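You operate a simulated robot arm through the tools that you are given. There is no shell and no other tool.

You run a simulated two-armed robot. Do the job below in one go: nothing can be reset, and whatever is moved stays where it is left.

JOB
Hold the red pan on the top of the pink table steady with one hand and put the injector marked "2" from the top of the black table in it with the other.

The check looks at the end state, three seconds after you hand in, the way a careful person would. Anything else that was tipped, shoved, dropped, spilled or broken makes it a failure.

ROBOT AND FRAMES
Two 7-joint arms with three-finger grippers on one trunk, on a base that moves. Base frame: it is fixed to the floor where the robot stands at the start and does not move with it; the origin is under the middle of the robot, x ahead of it, y to its left, z up. Lengths are in m, angles in degrees, forces in N, time in s.
The left shoulder is at the start at [0.03, 0.124, 1.008], the right one opposite. With the tool pointing down near the work surface each hand reaches from about 0.1 to 0.78 m from the robot's upright axis, wherever it stands, measured 20 degrees to its own side. Places, roughly: injector [-0.5, -2.5, 1]; red pan [-0.75, -1.5, 0.75]. Payload 2.2 kg a hand.
Tool frame (each hand has its own): the origin (TCP) lies between the finger pads and is the grasp point; the fingertips stand 0.028 m ahead of it; z points along the fingers, y is the line along which they close. The gripper opens to 0.102 m; its body begins 0.071 m behind the TCP.
Orientation is that of the tool frame in the base frame, as [roll, pitch, yaw] about the fixed x, y, z axes, in that order (R = Rz(yaw) Ry(pitch) Rx(roll)). With the fingers straight down and closing along the base's y, the tool's x points along the base's -x, its y along +y and its z along -z.

CONTROLS
- The arms move only by the tool step_arm. It takes "left_increments", "right_increments" or both (then of equal length, played together; a hand with none holds still); each is a list of rows, each an object of numbers (a shift or turn left out is 0, a gripper value left out holds the last): "rx", "ry", "rz": the turn, a rotation vector about the tool's x, y, z in degrees; "tx", "ty", "tz": the shift along the tool's x, y, z in m; "jaw": the finger opening in m, from 0 to 0.102. In form: [{"rx": .., "ry": .., "rz": .., "tx": .., "ty": .., "tz": .., "jaw": ..}, ...]. A call has 1 to 20 rows; each row is the pose to reach, as a shift and turn from the pose commanded when the call began, along the tool's axes at that moment. Rows are played at 5 a second. More than 0.05 m and 8.6 degrees between two rows, or a gripper value outside its range, and nothing of the call is played. Where a pose cannot be reached the arm comes as near as it can. A force on the tool above 40 N (or 10 N above the force at the start of the call, whichever is more), or a blocked arm, ends the call early, and 0.2 s more pass. Each finger travels about 0.1436 m/s and halts on what it meets, pressing with about 38 N; the grip force reading is that of the motor and also rises with nothing between the fingers. The clock runs only during rows and for 0.2 s after the last one: add rows that repeat a pose to give the fingers time. It gives the time, the measured TCP pose, the force on the tool (base axes), the opening and the grip force at its end, in the units of the frame above (readings bear some noise), with the torque about the TCP (base axes, N m) and any sound that the robot's microphone picked up.
- Cameras (640 x 400 px; columns grow to the right, rows downward): "scene" is now at [0.0526, 0.0086, 1.7312]; the picture's right is [0.10, -0.99, 0.00], its down [-0.68, -0.07, -0.73] and it looks along [0.72, 0.07, -0.69] (base axes); focal length 247 px, centre (320, 200). "left" rides on the left gripper at [0.072, 0.038, -0.086] in its tool frame; the picture's right is [-0.47, 0.89, 0.00], its down [-0.60, -0.32, -0.73] and it looks along [-0.65, -0.34, 0.68] (tool axes); focal length 256 px, centre (320, 200). "right" rides on the right gripper at [0.069, 0.044, -0.086] in its tool frame; the picture's right is [-0.53, 0.85, 0.00], its down [-0.58, -0.36, -0.73] and it looks along [-0.62, -0.39, 0.68] (tool axes); focal length 256 px, centre (320, 200). There is no depth. A picture from a camera that has moved, and an enlarged one, comes with that camera's place and axes in the base frame and with its lens.
- capture(camera): a new picture of that camera. It takes no simulated time.
- move_column(by): moves the trunk up (or, below 0, down) by that many m; the arms and the scene camera ride with it, the base frame stays. It gives what a move gives, with no picture.
- roll_base(legs): drives the robot by 1 to 6 legs, each [ahead, left, turn to the left] in m, m and degrees, along the robot's own axes; the way and the turn of a leg run together, so that a leg with both is an arc; at most 1.5 m and 180 degrees a leg. The arms and the cameras ride along, it lands a little off, and it stops where it bumps. It gives what a move gives.
- head_to(pan, tilt): turns the head with the scene camera to pan (to the left, within 143 degrees either way) and tilt (down, from -29 to 69), counted from straight ahead of the robot. It gives what a move gives.
- close_up(camera, box): a new picture of the part [left, top, right, bottom] of that camera's present view, enlarged. It takes no simulated time.
- job_done(): hands the job in; it is judged then, once.

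Nothing tells you exact positions but the pictures and the camera data. Unless the task says otherwise, let go and move clear before handing in.

The tools are called after "Call:" as a command line: name --argument value ..., lists and objects as JSON in quotes. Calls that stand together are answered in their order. step_arm: Moves the arms, as the interface text tells. Its arguments: {"type":"object","properties":{"left_increments":{"type":"array"},"right_increments":{"type":"array"}},"required":[]} The other tools are called the same way: move_column (by) moves the trunk up or down; roll_base (legs) drives the base; head_to (pan, tilt) turns the head that bears the scene camera; capture (camera) takes a picture; close_up (camera, box) takes an enlarged picture of a part of a camera's view; job_done () hands the job in.

At the start:

```text
t: 0.0
left_eef_pos: [0.5309, 0.191, 1.1598]
left_ee_rot: [179.9, -0.1, -179.9]
left_force: [0.3, 0.9, 0.2]
left_wrist_torque: [-0.02, 0.01, 0.0]
left_gripper_width: 0.102
left_grasp_force: 0.0
right_eef_pos: [0.399, -0.1284, 1.1577]
right_ee_rot: [-179.9, 0.0, 180.0]
right_force: [0.1, 0.5, -0.8]
right_wrist_torque: [0.0, 0.0, -0.03]
right_gripper_width: 0.1019
right_grasp_force: 0.0
trunk travel left (down, up): [-0.25, 0.29]
robot x, y, heading: [-0.0001, 0.0008, -0.0]
head pan, tilt (commanded): [5.9, 43.4]
```

scene: 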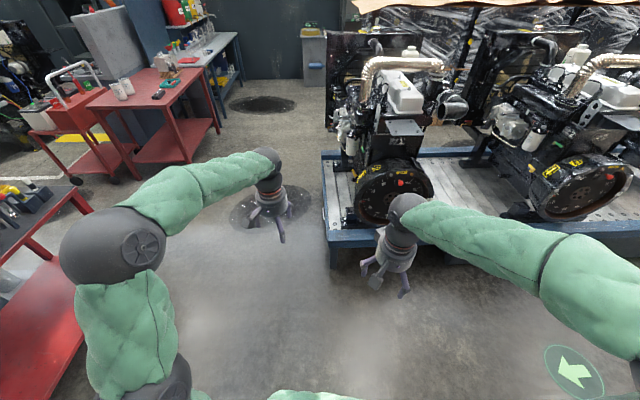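
right: 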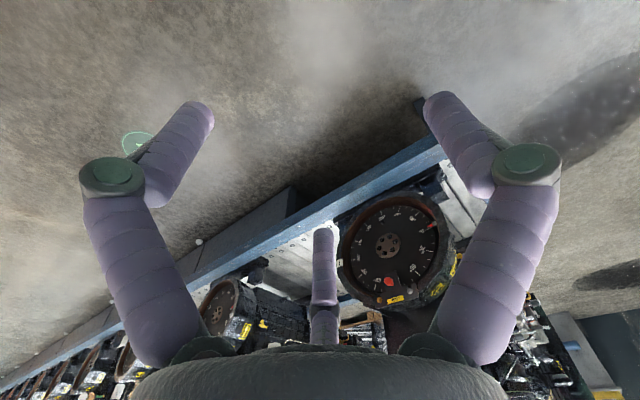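
left: 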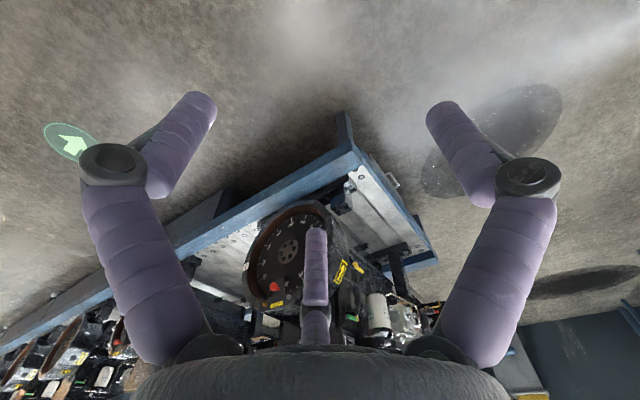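

The robot faces engines on a pallet; the work places are to my right and a little behind. I'll turn the head to the right to look at them.

Call:
head_to --pan -110 --tilt 30

Call:
capture --camera "scene"

```text
t: 1.9
left_eef_pos: [0.5297, 0.19, 1.1613]
left_ee_rot: [180.0, 0.0, 180.0]
left_force: [-0.3, -0.2, 0.1]
left_wrist_torque: [0.0, 0.01, -0.01]
left_gripper_width: 0.1021
left_grasp_force: 0.0
right_eef_pos: [0.3978, -0.1288, 1.158]
right_ee_rot: [180.0, -0.1, 180.0]
right_force: [-0.7, 0.6, -0.5]
right_wrist_torque: [0.02, 0.01, -0.01]
right_gripper_width: 0.1021
right_grasp_force: 0.1
trunk travel left (down, up): [-0.25, 0.29]
robot x, y, heading: [0.0022, -0.0021, -0.2]
head pan, tilt (commanded): [-110.0, 30.0]
```

```text
taken
camera scene: at [-0.0604, -0.0849, 1.7516], right [-0.94, 0.34, 0.0], down [0.17, 0.47, -0.87], along [-0.3, -0.81, -0.5], focal length 247 px, centre (320, 200)
```

scene: 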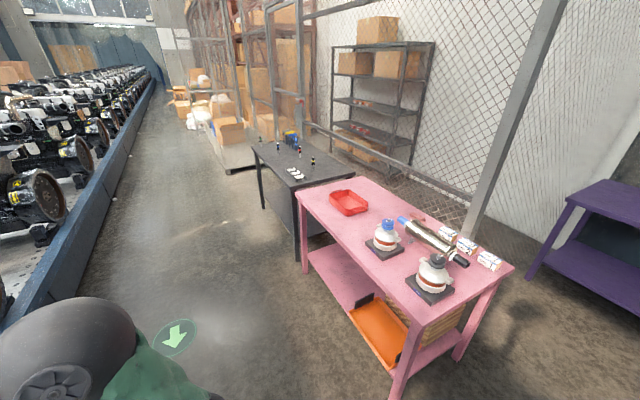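

I see the pink table with the red pan at its far end and, beyond it, the black table with small things on it. I'll enlarge both.

Call:
close_up --camera "scene" --box '[240, 110, 380, 220]'

Call:
close_up --camera "scene" --box '[290, 160, 530, 310]'

```text
3.64 times, centred on (310, 165) of scene
camera zoom: at [-0.0604, -0.0849, 1.7516], right [-0.94, 0.34, 0.0], down [0.17, 0.47, -0.87], along [-0.3, -0.81, -0.5], focal length 899 px, centre (356, 327)
```

zoom: 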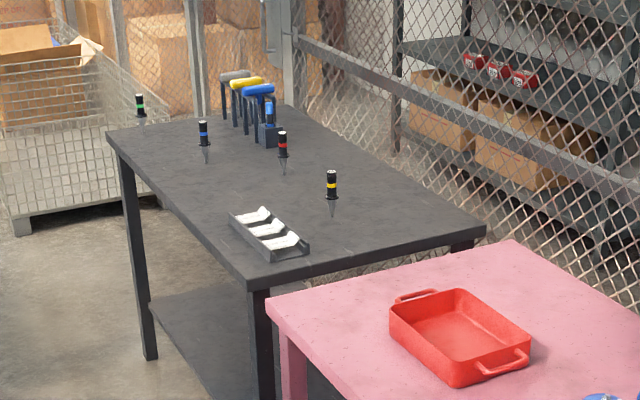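

```text
2.67 times, centred on (410, 235) of scene
camera zoom: at [-0.0604, -0.0849, 1.7516], right [-0.94, 0.34, 0.0], down [0.17, 0.47, -0.87], along [-0.3, -0.81, -0.5], focal length 660 px, centre (80, 107)
```

zoom: 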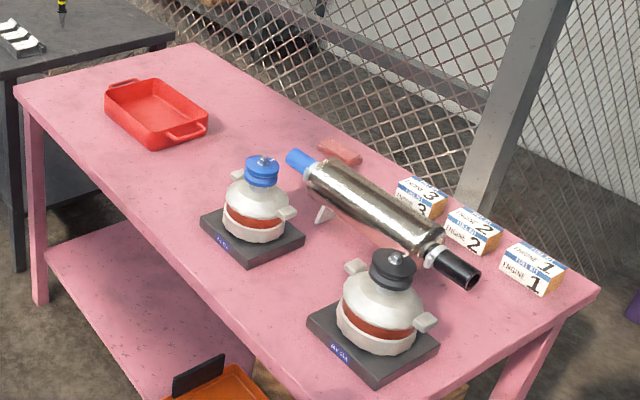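

The pan sits near the far end of the pink table at about [-0.8, -1.5, 0.82]; four colour-banded injectors stand on the black table (about y -2.1 to -2.9). I'll drive down the aisle, then turn to face the black table and inspect the marks.

Call:
roll_base --legs '[[0.25, -1.2, 0], [0.25, -1.2, 0]]'

Call:
capture --camera "scene"

```text
t: 14.0
left_eef_pos: [0.9306, -2.2637, 1.1601]
left_ee_rot: [180.0, 0.0, 176.8]
left_force: [-0.5, -0.3, 0.2]
left_wrist_torque: [0.04, -0.02, -0.01]
left_gripper_width: 0.102
left_grasp_force: 0.0
right_eef_pos: [0.7809, -2.5754, 1.1566]
right_ee_rot: [-180.0, 0.0, 176.8]
right_force: [-0.6, -0.9, 0.0]
right_wrist_torque: [0.03, 0.02, -0.04]
right_gripper_width: 0.1019
right_grasp_force: 0.0
trunk travel left (down, up): [-0.25, 0.29]
robot x, y, heading: [0.3879, -2.4246, -3.2]
head pan, tilt (commanded): [-110.0, 30.0]
```

```text
taken
camera scene: at [0.3268, -2.5059, 1.7515], right [-0.92, 0.39, 0.0], down [0.2, 0.46, -0.87], along [-0.34, -0.8, -0.5], focal length 247 px, centre (320, 200)
```

scene: 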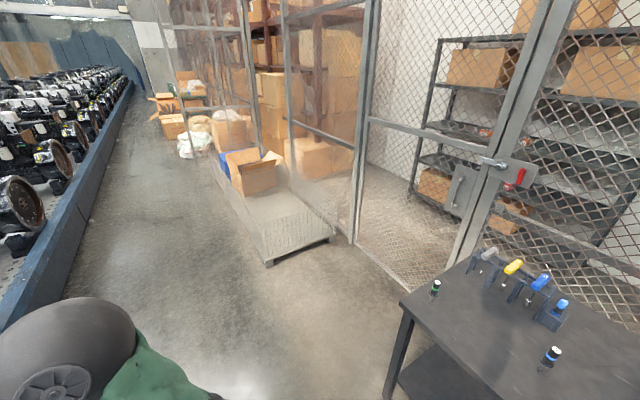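

I'm in the aisle beside the black table with room to turn. I'll turn on the spot to face the table.

Call:
roll_base --legs '[[0, 0, -169]]'

Call:
head_to --pan 0 --tilt 40

Call:
capture --camera "scene"

```text
t: 21.2
left_eef_pos: [-0.0993, -2.7002, 1.1604]
left_ee_rot: [179.9, 0.0, 9.7]
left_force: [-0.4, 0.6, -0.5]
left_wrist_torque: [0.0, 0.02, -0.01]
left_gripper_width: 0.1019
left_grasp_force: 0.0
right_eef_pos: [-0.0211, -2.3638, 1.157]
right_ee_rot: [180.0, 0.1, 9.7]
right_force: [0.2, 0.6, -0.5]
right_wrist_torque: [-0.03, -0.06, -0.04]
right_gripper_width: 0.1018
right_grasp_force: 0.0
trunk travel left (down, up): [-0.25, 0.29]
robot x, y, heading: [0.3938, -2.4236, -170.4]
head pan, tilt (commanded): [-110.0, 30.0]
```

```text
t: 23.1
left_eef_pos: [-0.0974, -2.6996, 1.1598]
left_ee_rot: [179.9, -0.1, 9.6]
left_force: [-0.2, -1.2, 0.1]
left_wrist_torque: [-0.04, 0.0, -0.01]
left_gripper_width: 0.1022
left_grasp_force: 0.1
right_eef_pos: [-0.0217, -2.3643, 1.157]
right_ee_rot: [180.0, 0.1, 9.7]
right_force: [-0.4, 0.5, -0.1]
right_wrist_torque: [0.02, 0.03, 0.02]
right_gripper_width: 0.1019
right_grasp_force: 0.1
trunk travel left (down, up): [-0.25, 0.29]
robot x, y, heading: [0.3917, -2.4238, -170.2]
head pan, tilt (commanded): [0.0, 40.0]
```

```text
taken
camera scene: at [0.3374, -2.4332, 1.7362], right [-0.17, 0.99, 0.0], down [0.63, 0.11, -0.77], along [-0.76, -0.13, -0.64], focal length 247 px, centre (320, 200)
```

scene: 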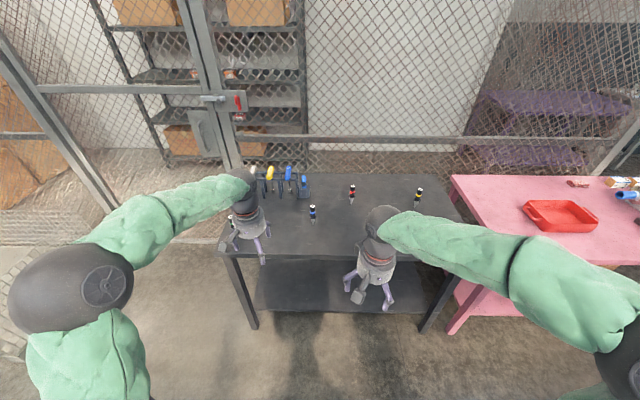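

Call:
close_up --camera "scene" --box '[220, 155, 330, 225]'

Call:
close_up --camera "scene" --box '[330, 170, 440, 240]'

Call:
capture --camera "left"

Call:
capture --camera "right"

```text
5.71 times, centred on (275, 190) of scene
camera zoom: at [0.3374, -2.4332, 1.7362], right [-0.17, 0.99, 0.0], down [0.63, 0.11, -0.77], along [-0.76, -0.13, -0.64], focal length 1413 px, centre (577, 257)
```

zoom: 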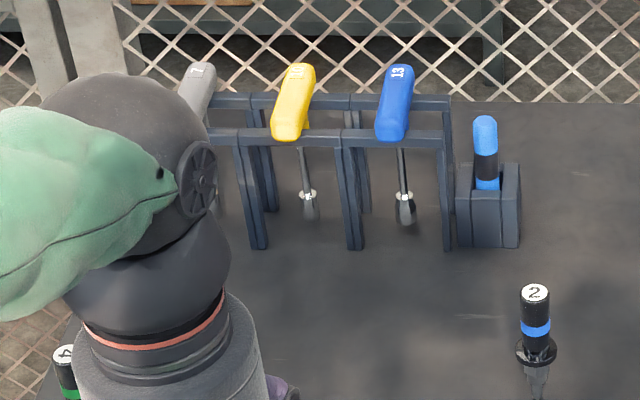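

```text
5.71 times, centred on (385, 205) of scene
camera zoom: at [0.3374, -2.4332, 1.7362], right [-0.17, 0.99, 0.0], down [0.63, 0.11, -0.77], along [-0.76, -0.13, -0.64], focal length 1413 px, centre (-51, 171)
```

zoom: 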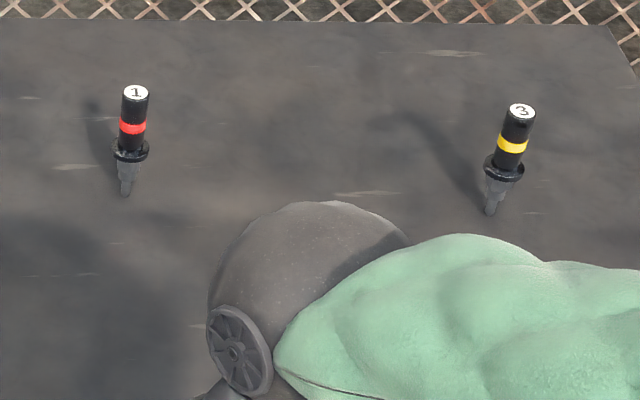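

```text
taken
camera left: at [-0.0211, -2.7257, 1.2445], right [-0.31, -0.95, 0.0], down [-0.65, 0.21, 0.73], along [-0.7, 0.23, -0.68], focal length 256 px, centre (320, 200)
```

left: 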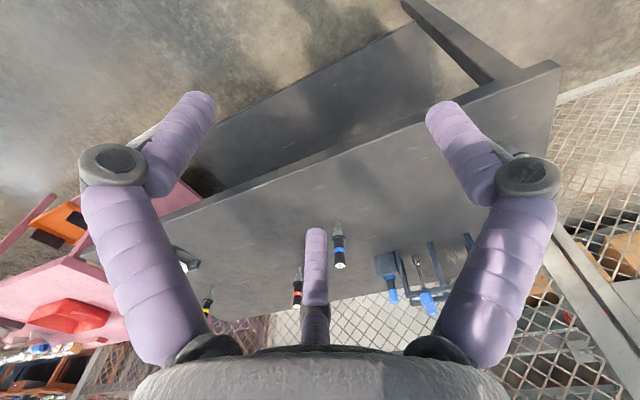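

```text
taken
camera right: at [0.0527, -2.3955, 1.2445], right [-0.38, -0.92, 0.0], down [-0.63, 0.26, 0.73], along [-0.67, 0.28, -0.68], focal length 256 px, centre (320, 200)
```

right: 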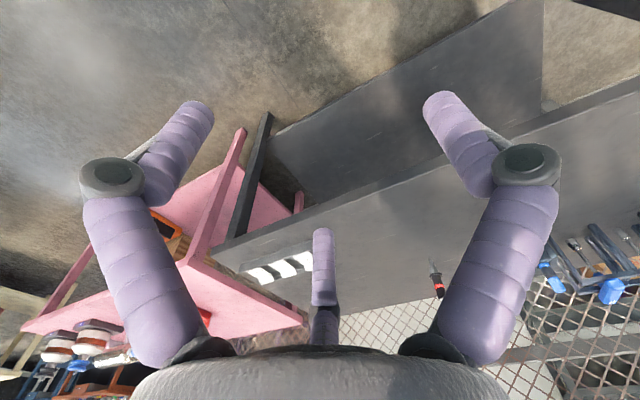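

The injector with the blue band bears "2"; triangulating from two cameras it stands at about [-0.505, -2.611], tip z ≈0.87, top z ≈0.98. I'll enlarge it in the left hand's camera and look at the pan.

Call:
close_up --camera "left" --box '[280, 190, 400, 290]'

Call:
close_up --camera "scene" --box '[440, 165, 640, 290]'

Call:
close_up --camera "scene" --box '[290, 190, 340, 230]'

```text
4.00 times, centred on (340, 240) of left
camera zoom: at [-0.0211, -2.7257, 1.2445], right [-0.31, -0.95, 0.0], down [-0.65, 0.21, 0.73], along [-0.7, 0.23, -0.68], focal length 1024 px, centre (240, 40)
```

zoom: 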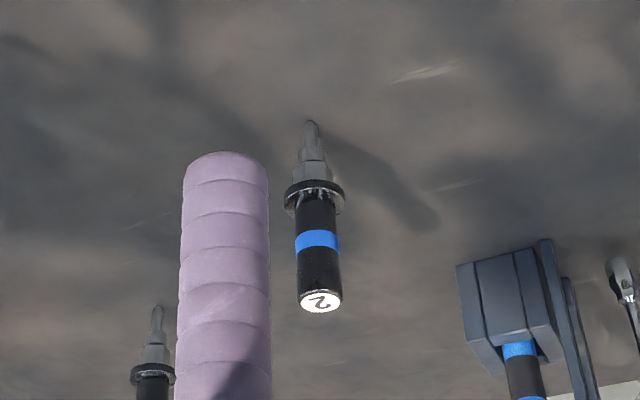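

```text
3.20 times, centred on (540, 228) of scene
camera zoom: at [0.3374, -2.4332, 1.7362], right [-0.17, 0.99, 0.0], down [0.63, 0.11, -0.77], along [-0.76, -0.13, -0.64], focal length 791 px, centre (-384, 112)
```

zoom: 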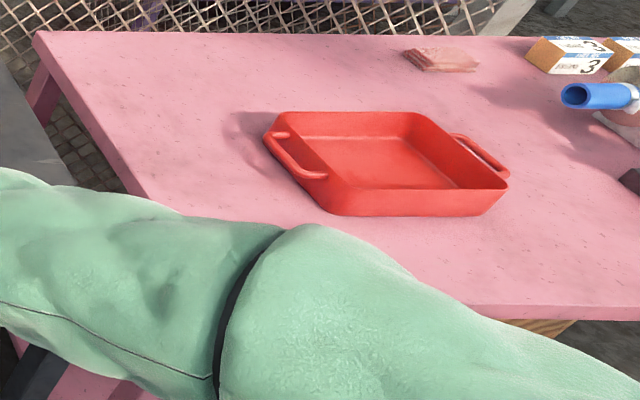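

```text
10.00 times, centred on (315, 210) of scene
camera zoom: at [0.3374, -2.4332, 1.7362], right [-0.17, 0.99, 0.0], down [0.63, 0.11, -0.77], along [-0.76, -0.13, -0.64], focal length 2473 px, centre (370, 100)
```

zoom: 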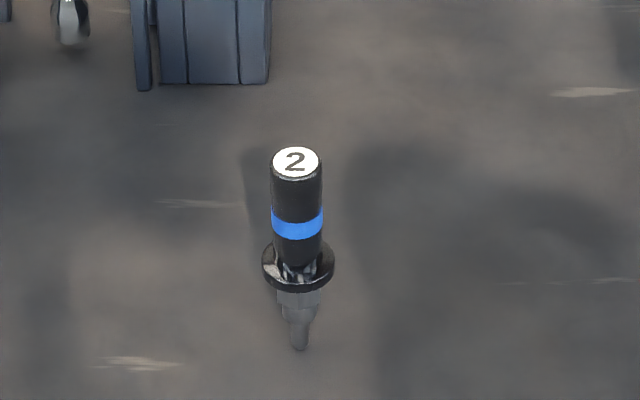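

The "2" injector's barrel looks about 23 mm thick with a 35 mm flange at z ≈0.92. Before using the hands, I'll test how the three fingers close by partly closing the right gripper in the air.

Call:
step_arm --right_increments '[{"jaw": 0.024}, {"jaw": 0.024}, {"jaw": 0.024}, {"jaw": 0.024}]'

Call:
capture --camera "right"

Call:
close_up --camera "scene" --box '[320, 190, 440, 320]'

```text
t: 24.1
left_eef_pos: [-0.0969, -2.7001, 1.1593]
left_ee_rot: [-179.9, -0.1, 9.7]
left_force: [-0.2, -0.3, 0.4]
left_wrist_torque: [0.03, -0.01, 0.0]
left_gripper_width: 0.102
left_grasp_force: 0.0
right_eef_pos: [-0.0223, -2.3647, 1.1571]
right_ee_rot: [-180.0, -0.1, 9.7]
right_force: [0.2, -0.1, 0.3]
right_wrist_torque: [-0.03, 0.0, -0.02]
right_gripper_width: 0.0238
right_grasp_force: 0.1
trunk travel left (down, up): [-0.25, 0.29]
robot x, y, heading: [0.3971, -2.4259, -170.4]
head pan, tilt (commanded): [0.0, 40.0]
```

```text
taken
camera right: at [0.0527, -2.3955, 1.2445], right [-0.38, -0.92, 0.0], down [-0.63, 0.26, 0.73], along [-0.67, 0.28, -0.68], focal length 256 px, centre (320, 200)
```

right: 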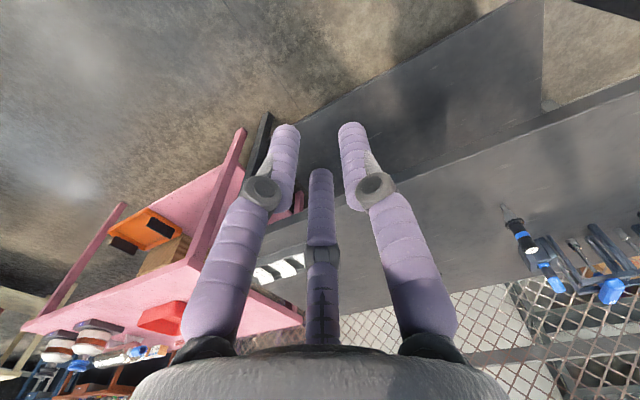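

```text
3.08 times, centred on (380, 255) of scene
camera zoom: at [0.3375, -2.4333, 1.7362], right [-0.17, 0.99, 0.0], down [0.63, 0.11, -0.77], along [-0.76, -0.13, -0.64], focal length 761 px, centre (135, 31)
```

zoom: 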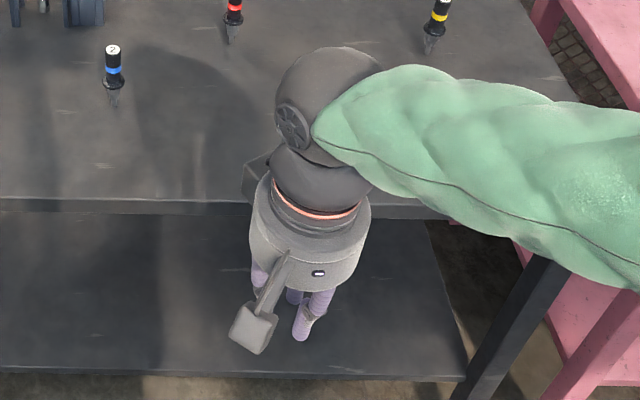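

The three fingers close radially to the centre, so a top-down grasp on the upright injector suits them well. I'll look down to judge the base's size before closing up to the table, and reopen the right gripper.

Call:
step_arm --right_increments '[{"jaw": 0.102}, {"jaw": 0.102}, {"jaw": 0.102}]'

Call:
head_to --pan 0 --tilt 69

Call:
capture --camera "scene"

```text
t: 24.9
left_eef_pos: [-0.0976, -2.7014, 1.1597]
left_ee_rot: [180.0, 0.0, 9.7]
left_force: [0.0, 0.3, 0.6]
left_wrist_torque: [0.0, -0.01, 0.01]
left_gripper_width: 0.1022
left_grasp_force: 0.1
right_eef_pos: [-0.0226, -2.3639, 1.1567]
right_ee_rot: [179.9, 0.1, 9.7]
right_force: [0.0, 0.6, 0.5]
right_wrist_torque: [-0.01, 0.01, 0.03]
right_gripper_width: 0.1019
right_grasp_force: 0.1
trunk travel left (down, up): [-0.25, 0.29]
robot x, y, heading: [0.3907, -2.4266, -170.5]
head pan, tilt (commanded): [0.0, 40.0]
```

```text
t: 25.8
left_eef_pos: [-0.0988, -2.701, 1.1608]
left_ee_rot: [180.0, 0.1, 9.7]
left_force: [0.6, 0.0, -1.1]
left_wrist_torque: [-0.02, -0.01, 0.0]
left_gripper_width: 0.102
left_grasp_force: 0.1
right_eef_pos: [-0.0222, -2.3635, 1.1586]
right_ee_rot: [179.9, 0.0, 9.7]
right_force: [-0.1, 0.3, 0.2]
right_wrist_torque: [0.02, 0.05, 0.0]
right_gripper_width: 0.1017
right_grasp_force: 0.1
trunk travel left (down, up): [-0.25, 0.29]
robot x, y, heading: [0.3912, -2.4229, -170.2]
head pan, tilt (commanded): [0.0, 68.8]
```

```text
taken
camera scene: at [0.3661, -2.4284, 1.7001], right [-0.17, 0.99, 0.0], down [0.92, 0.16, -0.36], along [-0.36, -0.06, -0.93], focal length 247 px, centre (320, 200)
```

scene: 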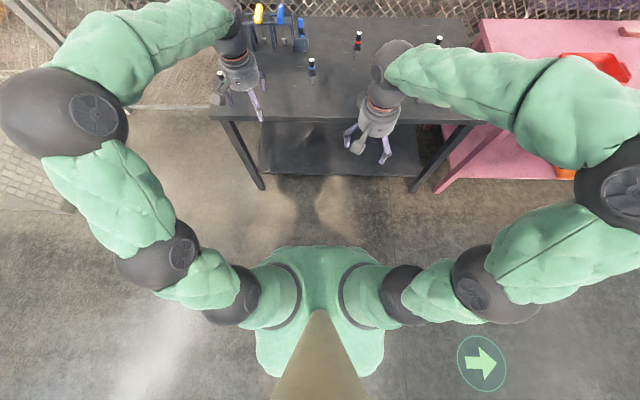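

The elbows spread wide but high, and the torso has room before the table. I'll drive closer so that injector 2 sits about 0.6 m ahead and slightly right, for the right hand.

Call:
roll_base --legs '[[0.31, 0.18, 0]]'

Call:
head_to --pan -8 --tilt 50

Call:
capture --camera "scene"

Call:
capture --camera "right"

Call:
capture --camera "left"

```text
t: 28.1
left_eef_pos: [-0.3799, -2.9306, 1.1605]
left_ee_rot: [180.0, 0.0, 9.6]
left_force: [-0.3, 0.4, 0.1]
left_wrist_torque: [0.03, -0.05, -0.01]
left_gripper_width: 0.102
left_grasp_force: 0.0
right_eef_pos: [-0.3027, -2.5938, 1.1583]
right_ee_rot: [-180.0, 0.0, 9.6]
right_force: [-0.9, -0.5, -0.2]
right_wrist_torque: [0.01, 0.0, 0.01]
right_gripper_width: 0.1019
right_grasp_force: 0.2
trunk travel left (down, up): [-0.25, 0.29]
robot x, y, heading: [0.111, -2.6542, -170.3]
head pan, tilt (commanded): [0.0, 68.8]
```

```text
t: 29.0
left_eef_pos: [-0.3794, -2.9304, 1.1604]
left_ee_rot: [-180.0, 0.0, 9.6]
left_force: [-0.5, 0.0, -0.4]
left_wrist_torque: [0.01, -0.01, 0.0]
left_gripper_width: 0.102
left_grasp_force: 0.0
right_eef_pos: [-0.302, -2.5936, 1.1591]
right_ee_rot: [-180.0, 0.0, 9.6]
right_force: [0.0, -0.7, -0.8]
right_wrist_torque: [0.01, 0.0, -0.03]
right_gripper_width: 0.102
right_grasp_force: 0.1
trunk travel left (down, up): [-0.25, 0.29]
robot x, y, heading: [0.111, -2.6578, -170.5]
head pan, tilt (commanded): [-8.0, 50.0]
```

```text
taken
camera scene: at [0.0642, -2.6517, 1.722], right [-0.03, 1.0, 0.0], down [0.77, 0.02, -0.64], along [-0.64, -0.02, -0.77], focal length 247 px, centre (320, 200)
```

scene: 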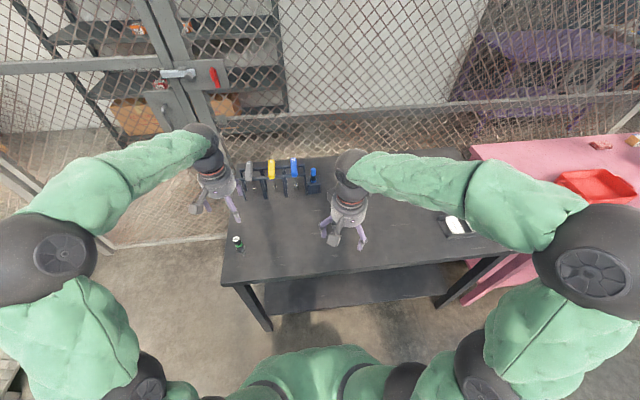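

```text
taken
camera right: at [-0.2274, -2.6254, 1.2446], right [-0.39, -0.92, 0.0], down [-0.63, 0.26, 0.73], along [-0.67, 0.28, -0.68], focal length 256 px, centre (320, 200)
```

right: 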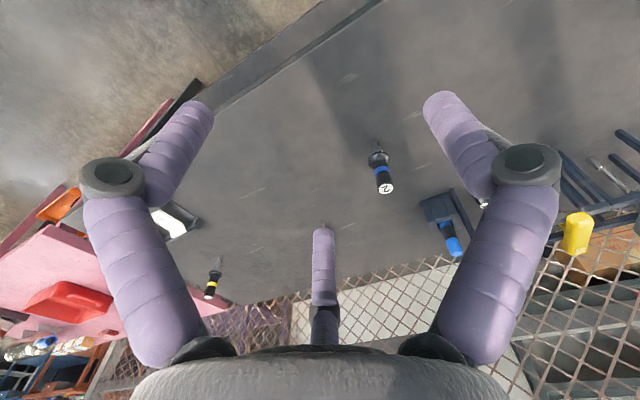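

```text
taken
camera left: at [-0.3019, -2.9553, 1.2446], right [-0.31, -0.95, 0.0], down [-0.65, 0.21, 0.73], along [-0.69, 0.23, -0.68], focal length 256 px, centre (320, 200)
```

left: 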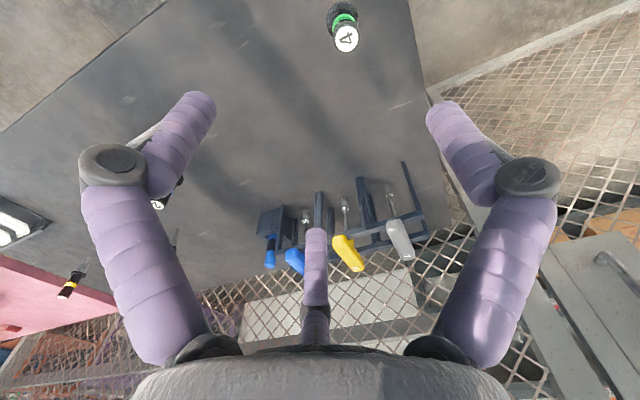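

Injector 2 is confirmed at about [-0.503, -2.614] from the right hand's camera. I'll move the right hand over it at the present height and check.

Call:
step_arm --right_increments '[{"tx": -0.04, "ty": -0.003, "jaw": 0.102}, {"tx": -0.08, "ty": -0.006}, {"tx": -0.12, "ty": -0.009}, {"tx": -0.16, "ty": -0.011}, {"tx": -0.2, "ty": -0.0138}, {"tx": -0.2, "ty": -0.0138}]'

Call:
capture --camera "right"

Call:
capture --camera "scene"

Call:
capture --camera "left"

```text
t: 30.4
left_eef_pos: [-0.3782, -2.9293, 1.1593]
left_ee_rot: [179.9, 0.0, 9.5]
left_force: [0.2, -0.4, -0.2]
left_wrist_torque: [-0.02, -0.01, -0.03]
left_gripper_width: 0.1019
left_grasp_force: 0.1
right_eef_pos: [-0.5028, -2.6166, 1.1601]
right_ee_rot: [179.9, 0.0, 9.5]
right_force: [0.1, 0.6, 0.0]
right_wrist_torque: [0.0, 0.03, 0.01]
right_gripper_width: 0.102
right_grasp_force: 0.0
trunk travel left (down, up): [-0.25, 0.29]
robot x, y, heading: [0.1081, -2.6549, -170.6]
head pan, tilt (commanded): [-8.0, 50.0]
```

```text
taken
camera right: at [-0.427, -2.6472, 1.2477], right [-0.39, -0.92, 0.0], down [-0.63, 0.26, 0.73], along [-0.68, 0.28, -0.68], focal length 256 px, centre (320, 200)
```

right: 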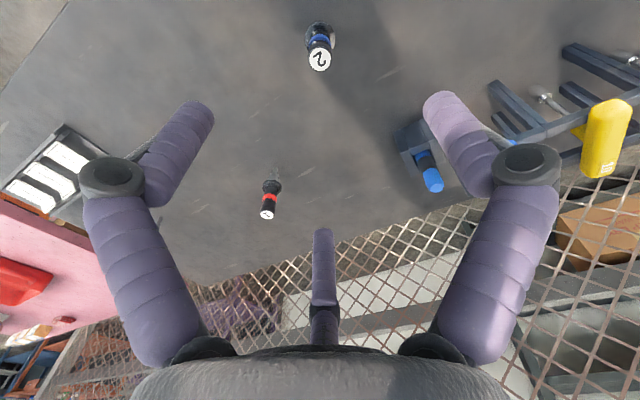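

```text
taken
camera scene: at [0.0656, -2.6513, 1.7221], right [-0.03, 1.0, 0.0], down [0.77, 0.02, -0.64], along [-0.64, -0.02, -0.77], focal length 247 px, centre (320, 200)
```

scene: 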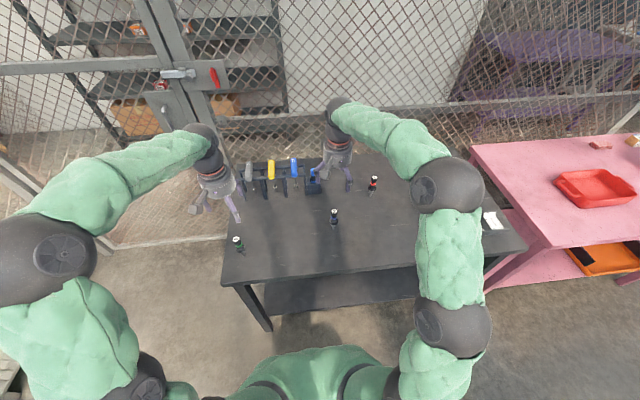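

```text
taken
camera left: at [-0.3009, -2.9551, 1.2451], right [-0.31, -0.95, 0.0], down [-0.65, 0.21, 0.73], along [-0.7, 0.23, -0.68], focal length 256 px, centre (320, 200)
```

left: 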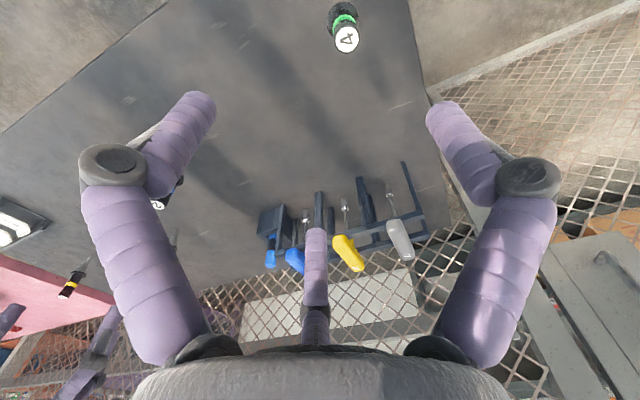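

The hand is nearly over the injector. I'll enlarge the view to refine the offset before going down.

Call:
close_up --camera "right" --box '[270, 0, 370, 100]'

Call:
close_up --camera "scene" --box '[300, 140, 400, 240]'

```text
4.00 times, centred on (320, 50) of right
camera zoom: at [-0.427, -2.6472, 1.2477], right [-0.39, -0.92, 0.0], down [-0.63, 0.26, 0.73], along [-0.68, 0.28, -0.68], focal length 1024 px, centre (320, 800)
```

zoom: 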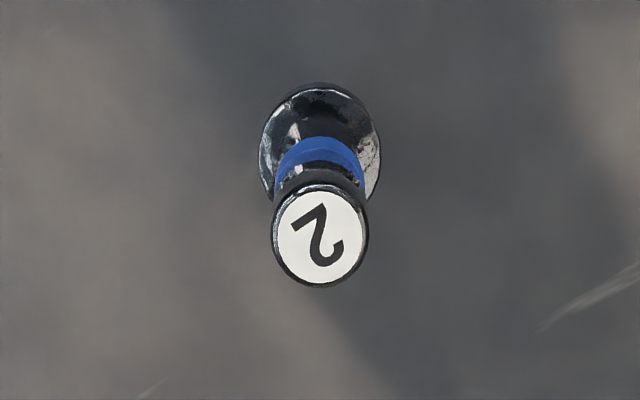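

```text
4.00 times, centred on (350, 190) of scene
camera zoom: at [0.0656, -2.6513, 1.7221], right [-0.03, 1.0, 0.0], down [0.77, 0.02, -0.64], along [-0.64, -0.02, -0.77], focal length 989 px, centre (200, 240)
```

zoom: 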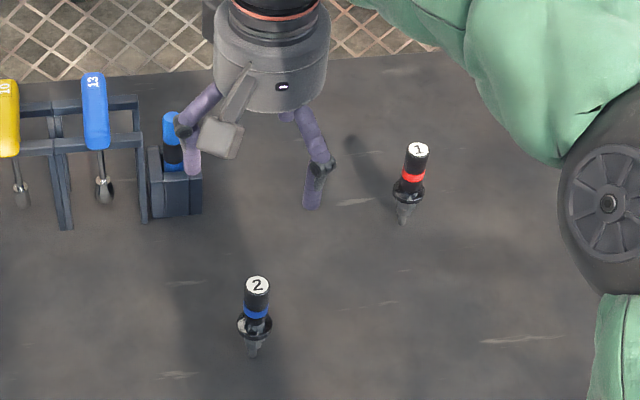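

Refined, the injector is about 5 mm further in -x and 3 mm in +y than the hand's axis. I'll correct that and go down to just above its top, then check again.

Call:
step_arm --right_increments '[{"tx": -0.0044, "ty": -0.0038, "tz": 0.03}, {"tx": -0.0044, "ty": -0.0038, "tz": 0.06}, {"tx": -0.0044, "ty": -0.0038, "tz": 0.09}, {"tx": -0.0044, "ty": -0.0038, "tz": 0.11}, {"tx": -0.0044, "ty": -0.0038, "tz": 0.11}]'

Call:
capture --camera "right"

Call:
capture --camera "scene"

Call:
close_up --camera "left" --box '[0, 150, 240, 350]'

```text
t: 31.6
left_eef_pos: [-0.3796, -2.9294, 1.1607]
left_ee_rot: [180.0, 0.1, 9.5]
left_force: [0.3, -0.4, -0.2]
left_wrist_torque: [-0.01, -0.01, -0.03]
left_gripper_width: 0.1019
left_grasp_force: 0.1
right_eef_pos: [-0.5061, -2.6089, 1.0468]
right_ee_rot: [180.0, 0.0, 9.5]
right_force: [-0.2, 1.0, -0.5]
right_wrist_torque: [-0.01, 0.01, -0.01]
right_gripper_width: 0.1022
right_grasp_force: 0.1
trunk travel left (down, up): [-0.25, 0.29]
robot x, y, heading: [0.1117, -2.6535, -170.5]
head pan, tilt (commanded): [-8.0, 50.0]
```

```text
taken
camera right: at [-0.4307, -2.6398, 1.134], right [-0.39, -0.92, 0.0], down [-0.63, 0.26, 0.73], along [-0.67, 0.28, -0.68], focal length 256 px, centre (320, 200)
```

right: 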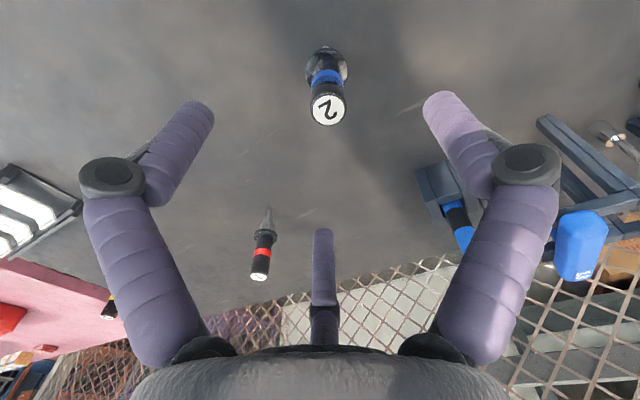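

```text
taken
camera scene: at [0.0641, -2.6517, 1.722], right [-0.03, 1.0, 0.0], down [0.77, 0.02, -0.64], along [-0.64, -0.02, -0.77], focal length 247 px, centre (320, 200)
```

scene: 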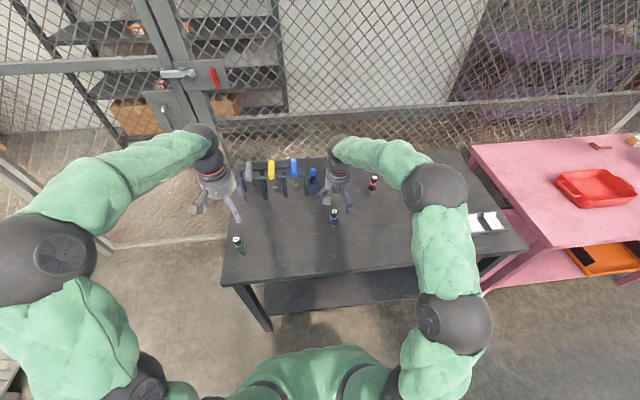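

```text
2.00 times, centred on (120, 250) of left
camera zoom: at [-0.302, -2.9554, 1.2446], right [-0.31, -0.95, 0.0], down [-0.65, 0.21, 0.73], along [-0.69, 0.23, -0.68], focal length 512 px, centre (720, 100)
```

zoom: 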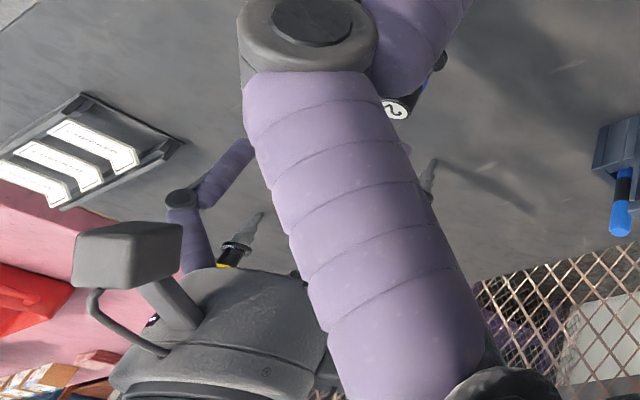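

The hand is within 4 mm of the injector's axis. I'll correct and go down so that the fingers straddle the barrel, then look before closing.

Call:
step_arm --right_increments '[{"tx": -0.0033, "ty": 0.003, "tz": 0.02}, {"tx": -0.0033, "ty": 0.003, "tz": 0.04}, {"tx": -0.0033, "ty": 0.003, "tz": 0.06}, {"tx": -0.0033, "ty": 0.003, "tz": 0.08}, {"tx": -0.0033, "ty": 0.003, "tz": 0.094}, {"tx": -0.0033, "ty": 0.003, "tz": 0.094}]'

Call:
capture --camera "right"

Call:
close_up --camera "scene" --box '[270, 130, 400, 250]'

```text
t: 33.0
left_eef_pos: [-0.3789, -2.9307, 1.1615]
left_ee_rot: [180.0, 0.1, 9.5]
left_force: [1.0, -1.1, -0.2]
left_wrist_torque: [0.01, 0.01, -0.06]
left_gripper_width: 0.1021
left_grasp_force: 0.1
right_eef_pos: [-0.5103, -2.6137, 0.9548]
right_ee_rot: [180.0, 0.0, 9.7]
right_force: [0.5, 0.1, 0.2]
right_wrist_torque: [0.01, -0.04, 0.0]
right_gripper_width: 0.1021
right_grasp_force: 0.0
trunk travel left (down, up): [-0.25, 0.29]
robot x, y, heading: [0.1125, -2.6545, -170.4]
head pan, tilt (commanded): [-8.0, 50.0]
```

```text
taken
camera right: at [-0.4352, -2.6456, 1.0413], right [-0.39, -0.92, 0.0], down [-0.63, 0.26, 0.73], along [-0.67, 0.28, -0.68], focal length 256 px, centre (320, 200)
```

right: 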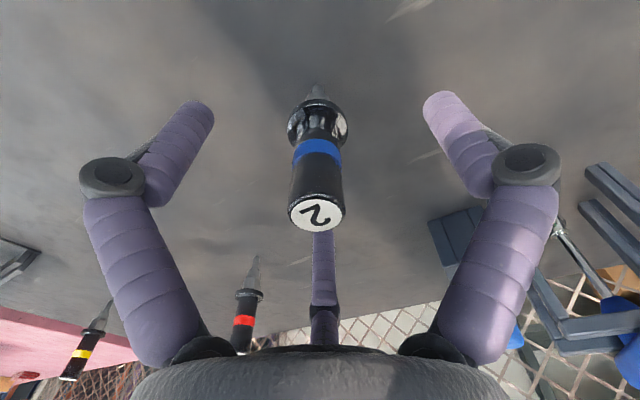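

```text
3.33 times, centred on (335, 190) of scene
camera zoom: at [0.0643, -2.6517, 1.722], right [-0.03, 1.0, 0.0], down [0.77, 0.02, -0.64], along [-0.64, -0.02, -0.77], focal length 824 px, centre (270, 233)
```

zoom: 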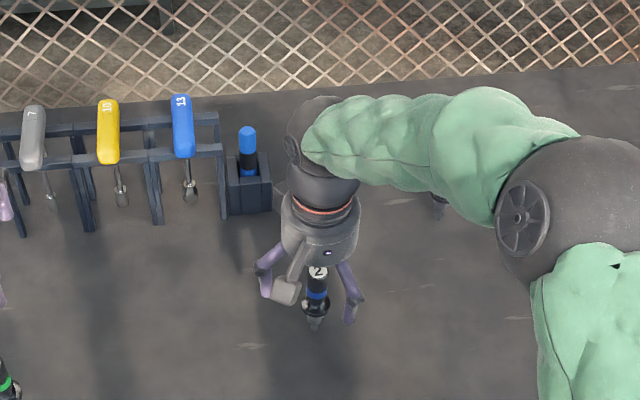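

The injector's barrel is centred between the fingers. I'll go 5 mm lower, close on the barrel, and check the grip.

Call:
step_arm --right_increments '[{"tz": 0.005, "jaw": 0.102}, {"tz": 0.005, "jaw": 0.06}, {"tz": 0.005, "jaw": 0.03}, {"tz": 0.005, "jaw": 0.0}, {"tz": 0.005, "jaw": 0.0}, {"tz": 0.005, "jaw": 0.0}, {"tz": 0.005, "jaw": 0.0}]'

Call:
capture --camera "right"

```text
t: 34.6
left_eef_pos: [-0.3792, -2.9299, 1.16]
left_ee_rot: [180.0, 0.0, 9.5]
left_force: [-0.4, 0.3, -0.8]
left_wrist_torque: [-0.03, 0.0, 0.01]
left_gripper_width: 0.102
left_grasp_force: 0.1
right_eef_pos: [-0.5097, -2.6137, 0.9485]
right_ee_rot: [-179.9, 0.0, 9.7]
right_force: [-0.4, -0.7, -0.4]
right_wrist_torque: [-0.03, 0.02, -0.04]
right_gripper_width: 0.0238
right_grasp_force: 38.0
trunk travel left (down, up): [-0.25, 0.29]
robot x, y, heading: [0.1135, -2.6546, -170.5]
head pan, tilt (commanded): [-8.0, 50.0]
```

```text
taken
camera right: at [-0.4353, -2.645, 1.0361], right [-0.39, -0.92, 0.0], down [-0.63, 0.26, 0.73], along [-0.67, 0.28, -0.68], focal length 256 px, centre (320, 200)
```

right: 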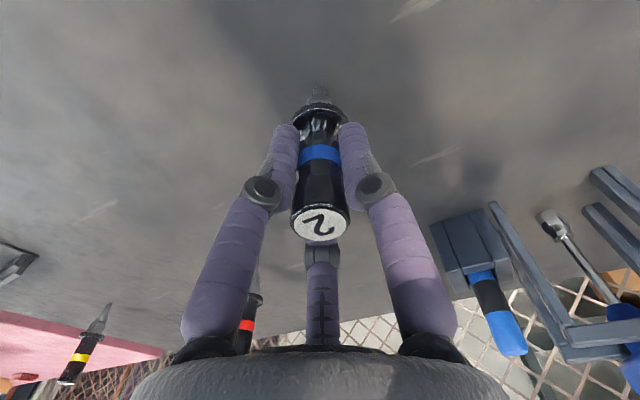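

The fingers closed on a 23.8 mm barrel at 38 N, so it's held. I'll lift it straight up.

Call:
step_arm --right_increments '[{"tz": -0.015}, {"tz": -0.04}, {"tz": -0.08}, {"tz": -0.12}, {"tz": -0.16}, {"tz": -0.2}, {"tz": -0.22}, {"tz": -0.22}]'

Call:
capture --camera "right"

Call:
capture --camera "scene"

```text
t: 36.4
left_eef_pos: [-0.3801, -2.9297, 1.1593]
left_ee_rot: [180.0, 0.1, 9.6]
left_force: [-0.4, -0.3, -0.3]
left_wrist_torque: [0.01, 0.01, 0.03]
left_gripper_width: 0.1019
left_grasp_force: 0.0
right_eef_pos: [-0.5092, -2.6136, 1.1713]
right_ee_rot: [-179.9, 0.0, 9.6]
right_force: [1.7, 0.6, -1.9]
right_wrist_torque: [-0.01, 0.03, -0.05]
right_gripper_width: 0.024
right_grasp_force: 37.8
trunk travel left (down, up): [-0.25, 0.29]
robot x, y, heading: [0.1119, -2.6531, -170.7]
head pan, tilt (commanded): [-8.0, 50.0]
```

```text
taken
camera right: at [-0.4344, -2.6452, 1.2584], right [-0.39, -0.92, 0.0], down [-0.63, 0.26, 0.73], along [-0.67, 0.28, -0.68], focal length 256 px, centre (320, 200)
```

right: 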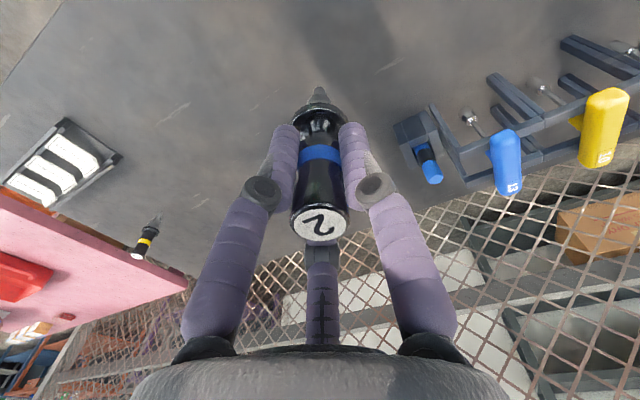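

```text
taken
camera scene: at [0.0637, -2.6516, 1.722], right [-0.03, 1.0, 0.0], down [0.77, 0.02, -0.64], along [-0.64, -0.02, -0.77], focal length 247 px, centre (320, 200)
```

scene: 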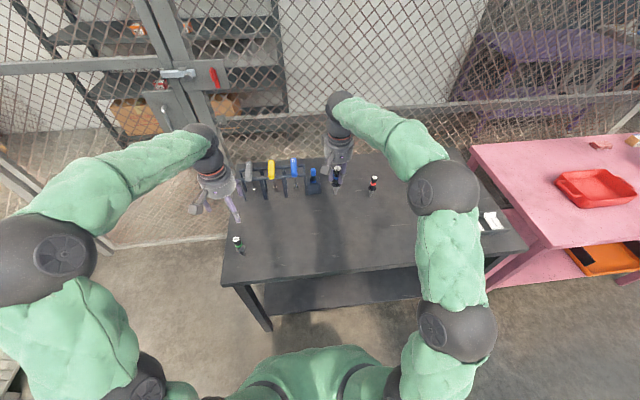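

The injector is lifted clear and firmly held. I'll draw the right hand back, then drive to the right along the tables to stand in front of the pan.

Call:
step_arm --right_increments '[{"tx": 0.03}, {"tx": 0.07}, {"tx": 0.11}, {"tx": 0.15}, {"tx": 0.18}, {"tx": 0.18}]'

Call:
roll_base --legs '[[-0.06, -1.2, -2.5]]'

Call:
head_to --pan -5 --tilt 48

Call:
capture --camera "scene"

Call:
capture --camera "left"

Call:
capture --camera "right"

```text
t: 37.8
left_eef_pos: [-0.3804, -2.9308, 1.1596]
left_ee_rot: [-180.0, 0.0, 9.5]
left_force: [-0.1, 0.3, -0.6]
left_wrist_torque: [0.02, 0.0, 0.01]
left_gripper_width: 0.102
left_grasp_force: 0.1
right_eef_pos: [-0.3345, -2.5835, 1.1673]
right_ee_rot: [180.0, -0.1, 9.5]
right_force: [-0.8, -0.8, -2.6]
right_wrist_torque: [-0.02, -0.02, 0.02]
right_gripper_width: 0.0238
right_grasp_force: 38.2
trunk travel left (down, up): [-0.25, 0.29]
robot x, y, heading: [0.1124, -2.6568, -170.5]
head pan, tilt (commanded): [-8.0, 50.0]
```

```text
t: 43.8
left_eef_pos: [-0.5066, -1.7261, 1.1604]
left_ee_rot: [-180.0, 0.0, 7.6]
left_force: [-0.4, 0.0, 0.8]
left_wrist_torque: [-0.02, -0.02, -0.02]
left_gripper_width: 0.1016
left_grasp_force: 0.1
right_eef_pos: [-0.4496, -1.3812, 1.1684]
right_ee_rot: [180.0, 0.0, 7.7]
right_force: [0.1, -0.5, -1.5]
right_wrist_torque: [0.01, 0.03, -0.01]
right_gripper_width: 0.0236
right_grasp_force: 37.9
trunk travel left (down, up): [-0.25, 0.29]
robot x, y, heading: [-0.0053, -1.4599, -172.4]
head pan, tilt (commanded): [-8.0, 50.0]
```

```text
t: 44.5
left_eef_pos: [-0.506, -1.7267, 1.1604]
left_ee_rot: [-180.0, 0.1, 7.6]
left_force: [-0.1, 0.3, -0.4]
left_wrist_torque: [0.0, -0.03, -0.02]
left_gripper_width: 0.1019
left_grasp_force: 0.0
right_eef_pos: [-0.4492, -1.3809, 1.1686]
right_ee_rot: [180.0, 0.0, 7.6]
right_force: [0.7, 0.4, -2.4]
right_wrist_torque: [-0.02, 0.0, -0.03]
right_gripper_width: 0.0238
right_grasp_force: 38.2
trunk travel left (down, up): [-0.25, 0.29]
robot x, y, heading: [-0.0068, -1.4693, -172.2]
head pan, tilt (commanded): [-5.0, 48.0]
```

```text
taken
camera scene: at [-0.056, -1.4664, 1.7247], right [-0.05, 1.0, 0.0], down [0.74, 0.03, -0.67], along [-0.67, -0.03, -0.74], focal length 247 px, centre (320, 200)
```

scene: 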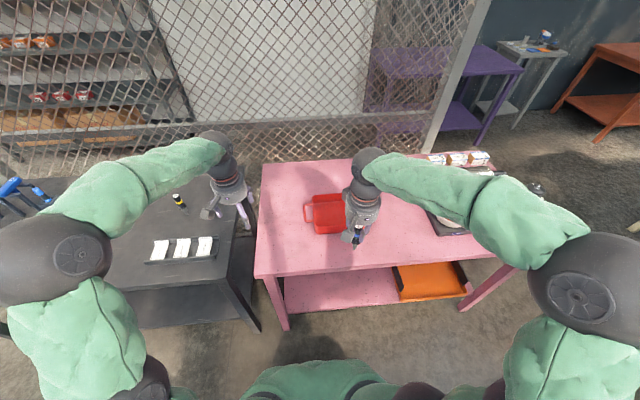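

```text
taken
camera left: at [-0.43, -1.754, 1.2445], right [-0.34, -0.94, 0.0], down [-0.64, 0.23, 0.73], along [-0.69, 0.25, -0.68], focal length 256 px, centre (320, 200)
```

left: 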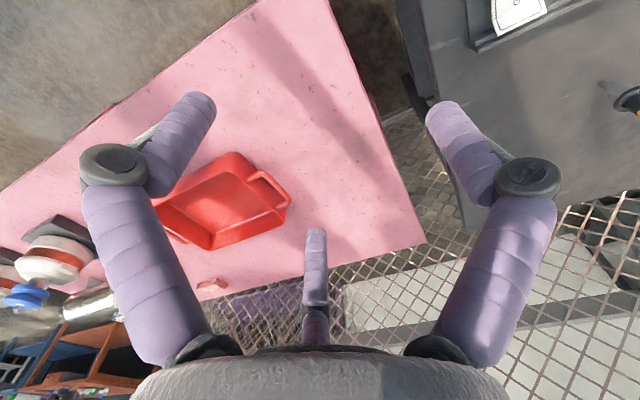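

```text
taken
camera right: at [-0.3762, -1.416, 1.2551], right [-0.42, -0.91, 0.0], down [-0.62, 0.28, 0.73], along [-0.66, 0.3, -0.68], focal length 256 px, centre (320, 200)
```

right: 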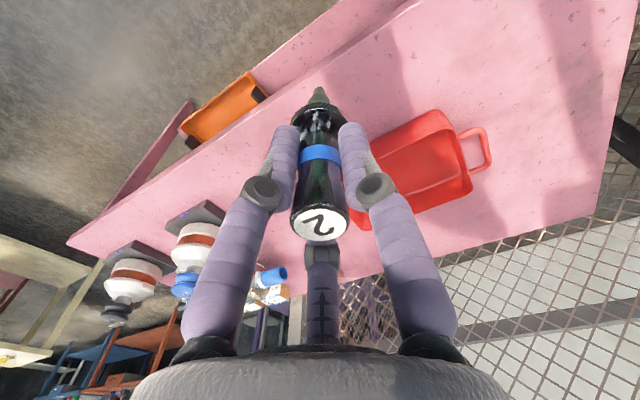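

I'm now in front of the pink table with the pan between the hands. I'll enlarge the pan in several views to measure it.

Call:
close_up --camera "left" --box '[140, 130, 320, 270]'

Call:
close_up --camera "right" --box '[320, 80, 520, 260]'

Call:
close_up --camera "scene" --box '[250, 150, 410, 270]'

```text
2.86 times, centred on (230, 200) of left
camera zoom: at [-0.43, -1.754, 1.2445], right [-0.34, -0.94, 0.0], down [-0.64, 0.23, 0.73], along [-0.69, 0.25, -0.68], focal length 731 px, centre (577, 200)
```

zoom: 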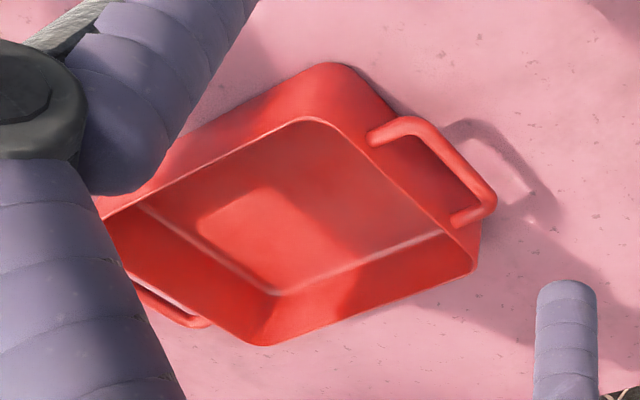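

```text
2.22 times, centred on (420, 170) of right
camera zoom: at [-0.3762, -1.416, 1.2551], right [-0.42, -0.91, 0.0], down [-0.62, 0.28, 0.73], along [-0.66, 0.3, -0.68], focal length 569 px, centre (98, 267)
```

zoom: 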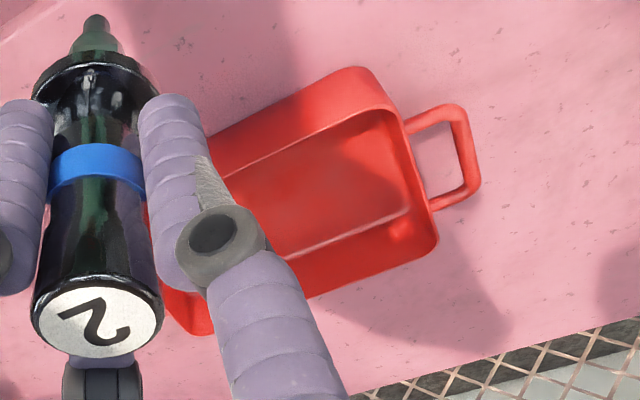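

```text
3.33 times, centred on (330, 210) of scene
camera zoom: at [-0.056, -1.4664, 1.7247], right [-0.05, 1.0, 0.0], down [0.74, 0.03, -0.67], along [-0.67, -0.03, -0.74], focal length 824 px, centre (287, 167)
```

zoom: 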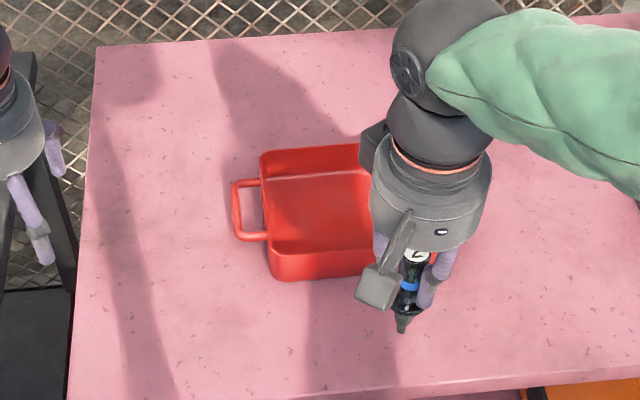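

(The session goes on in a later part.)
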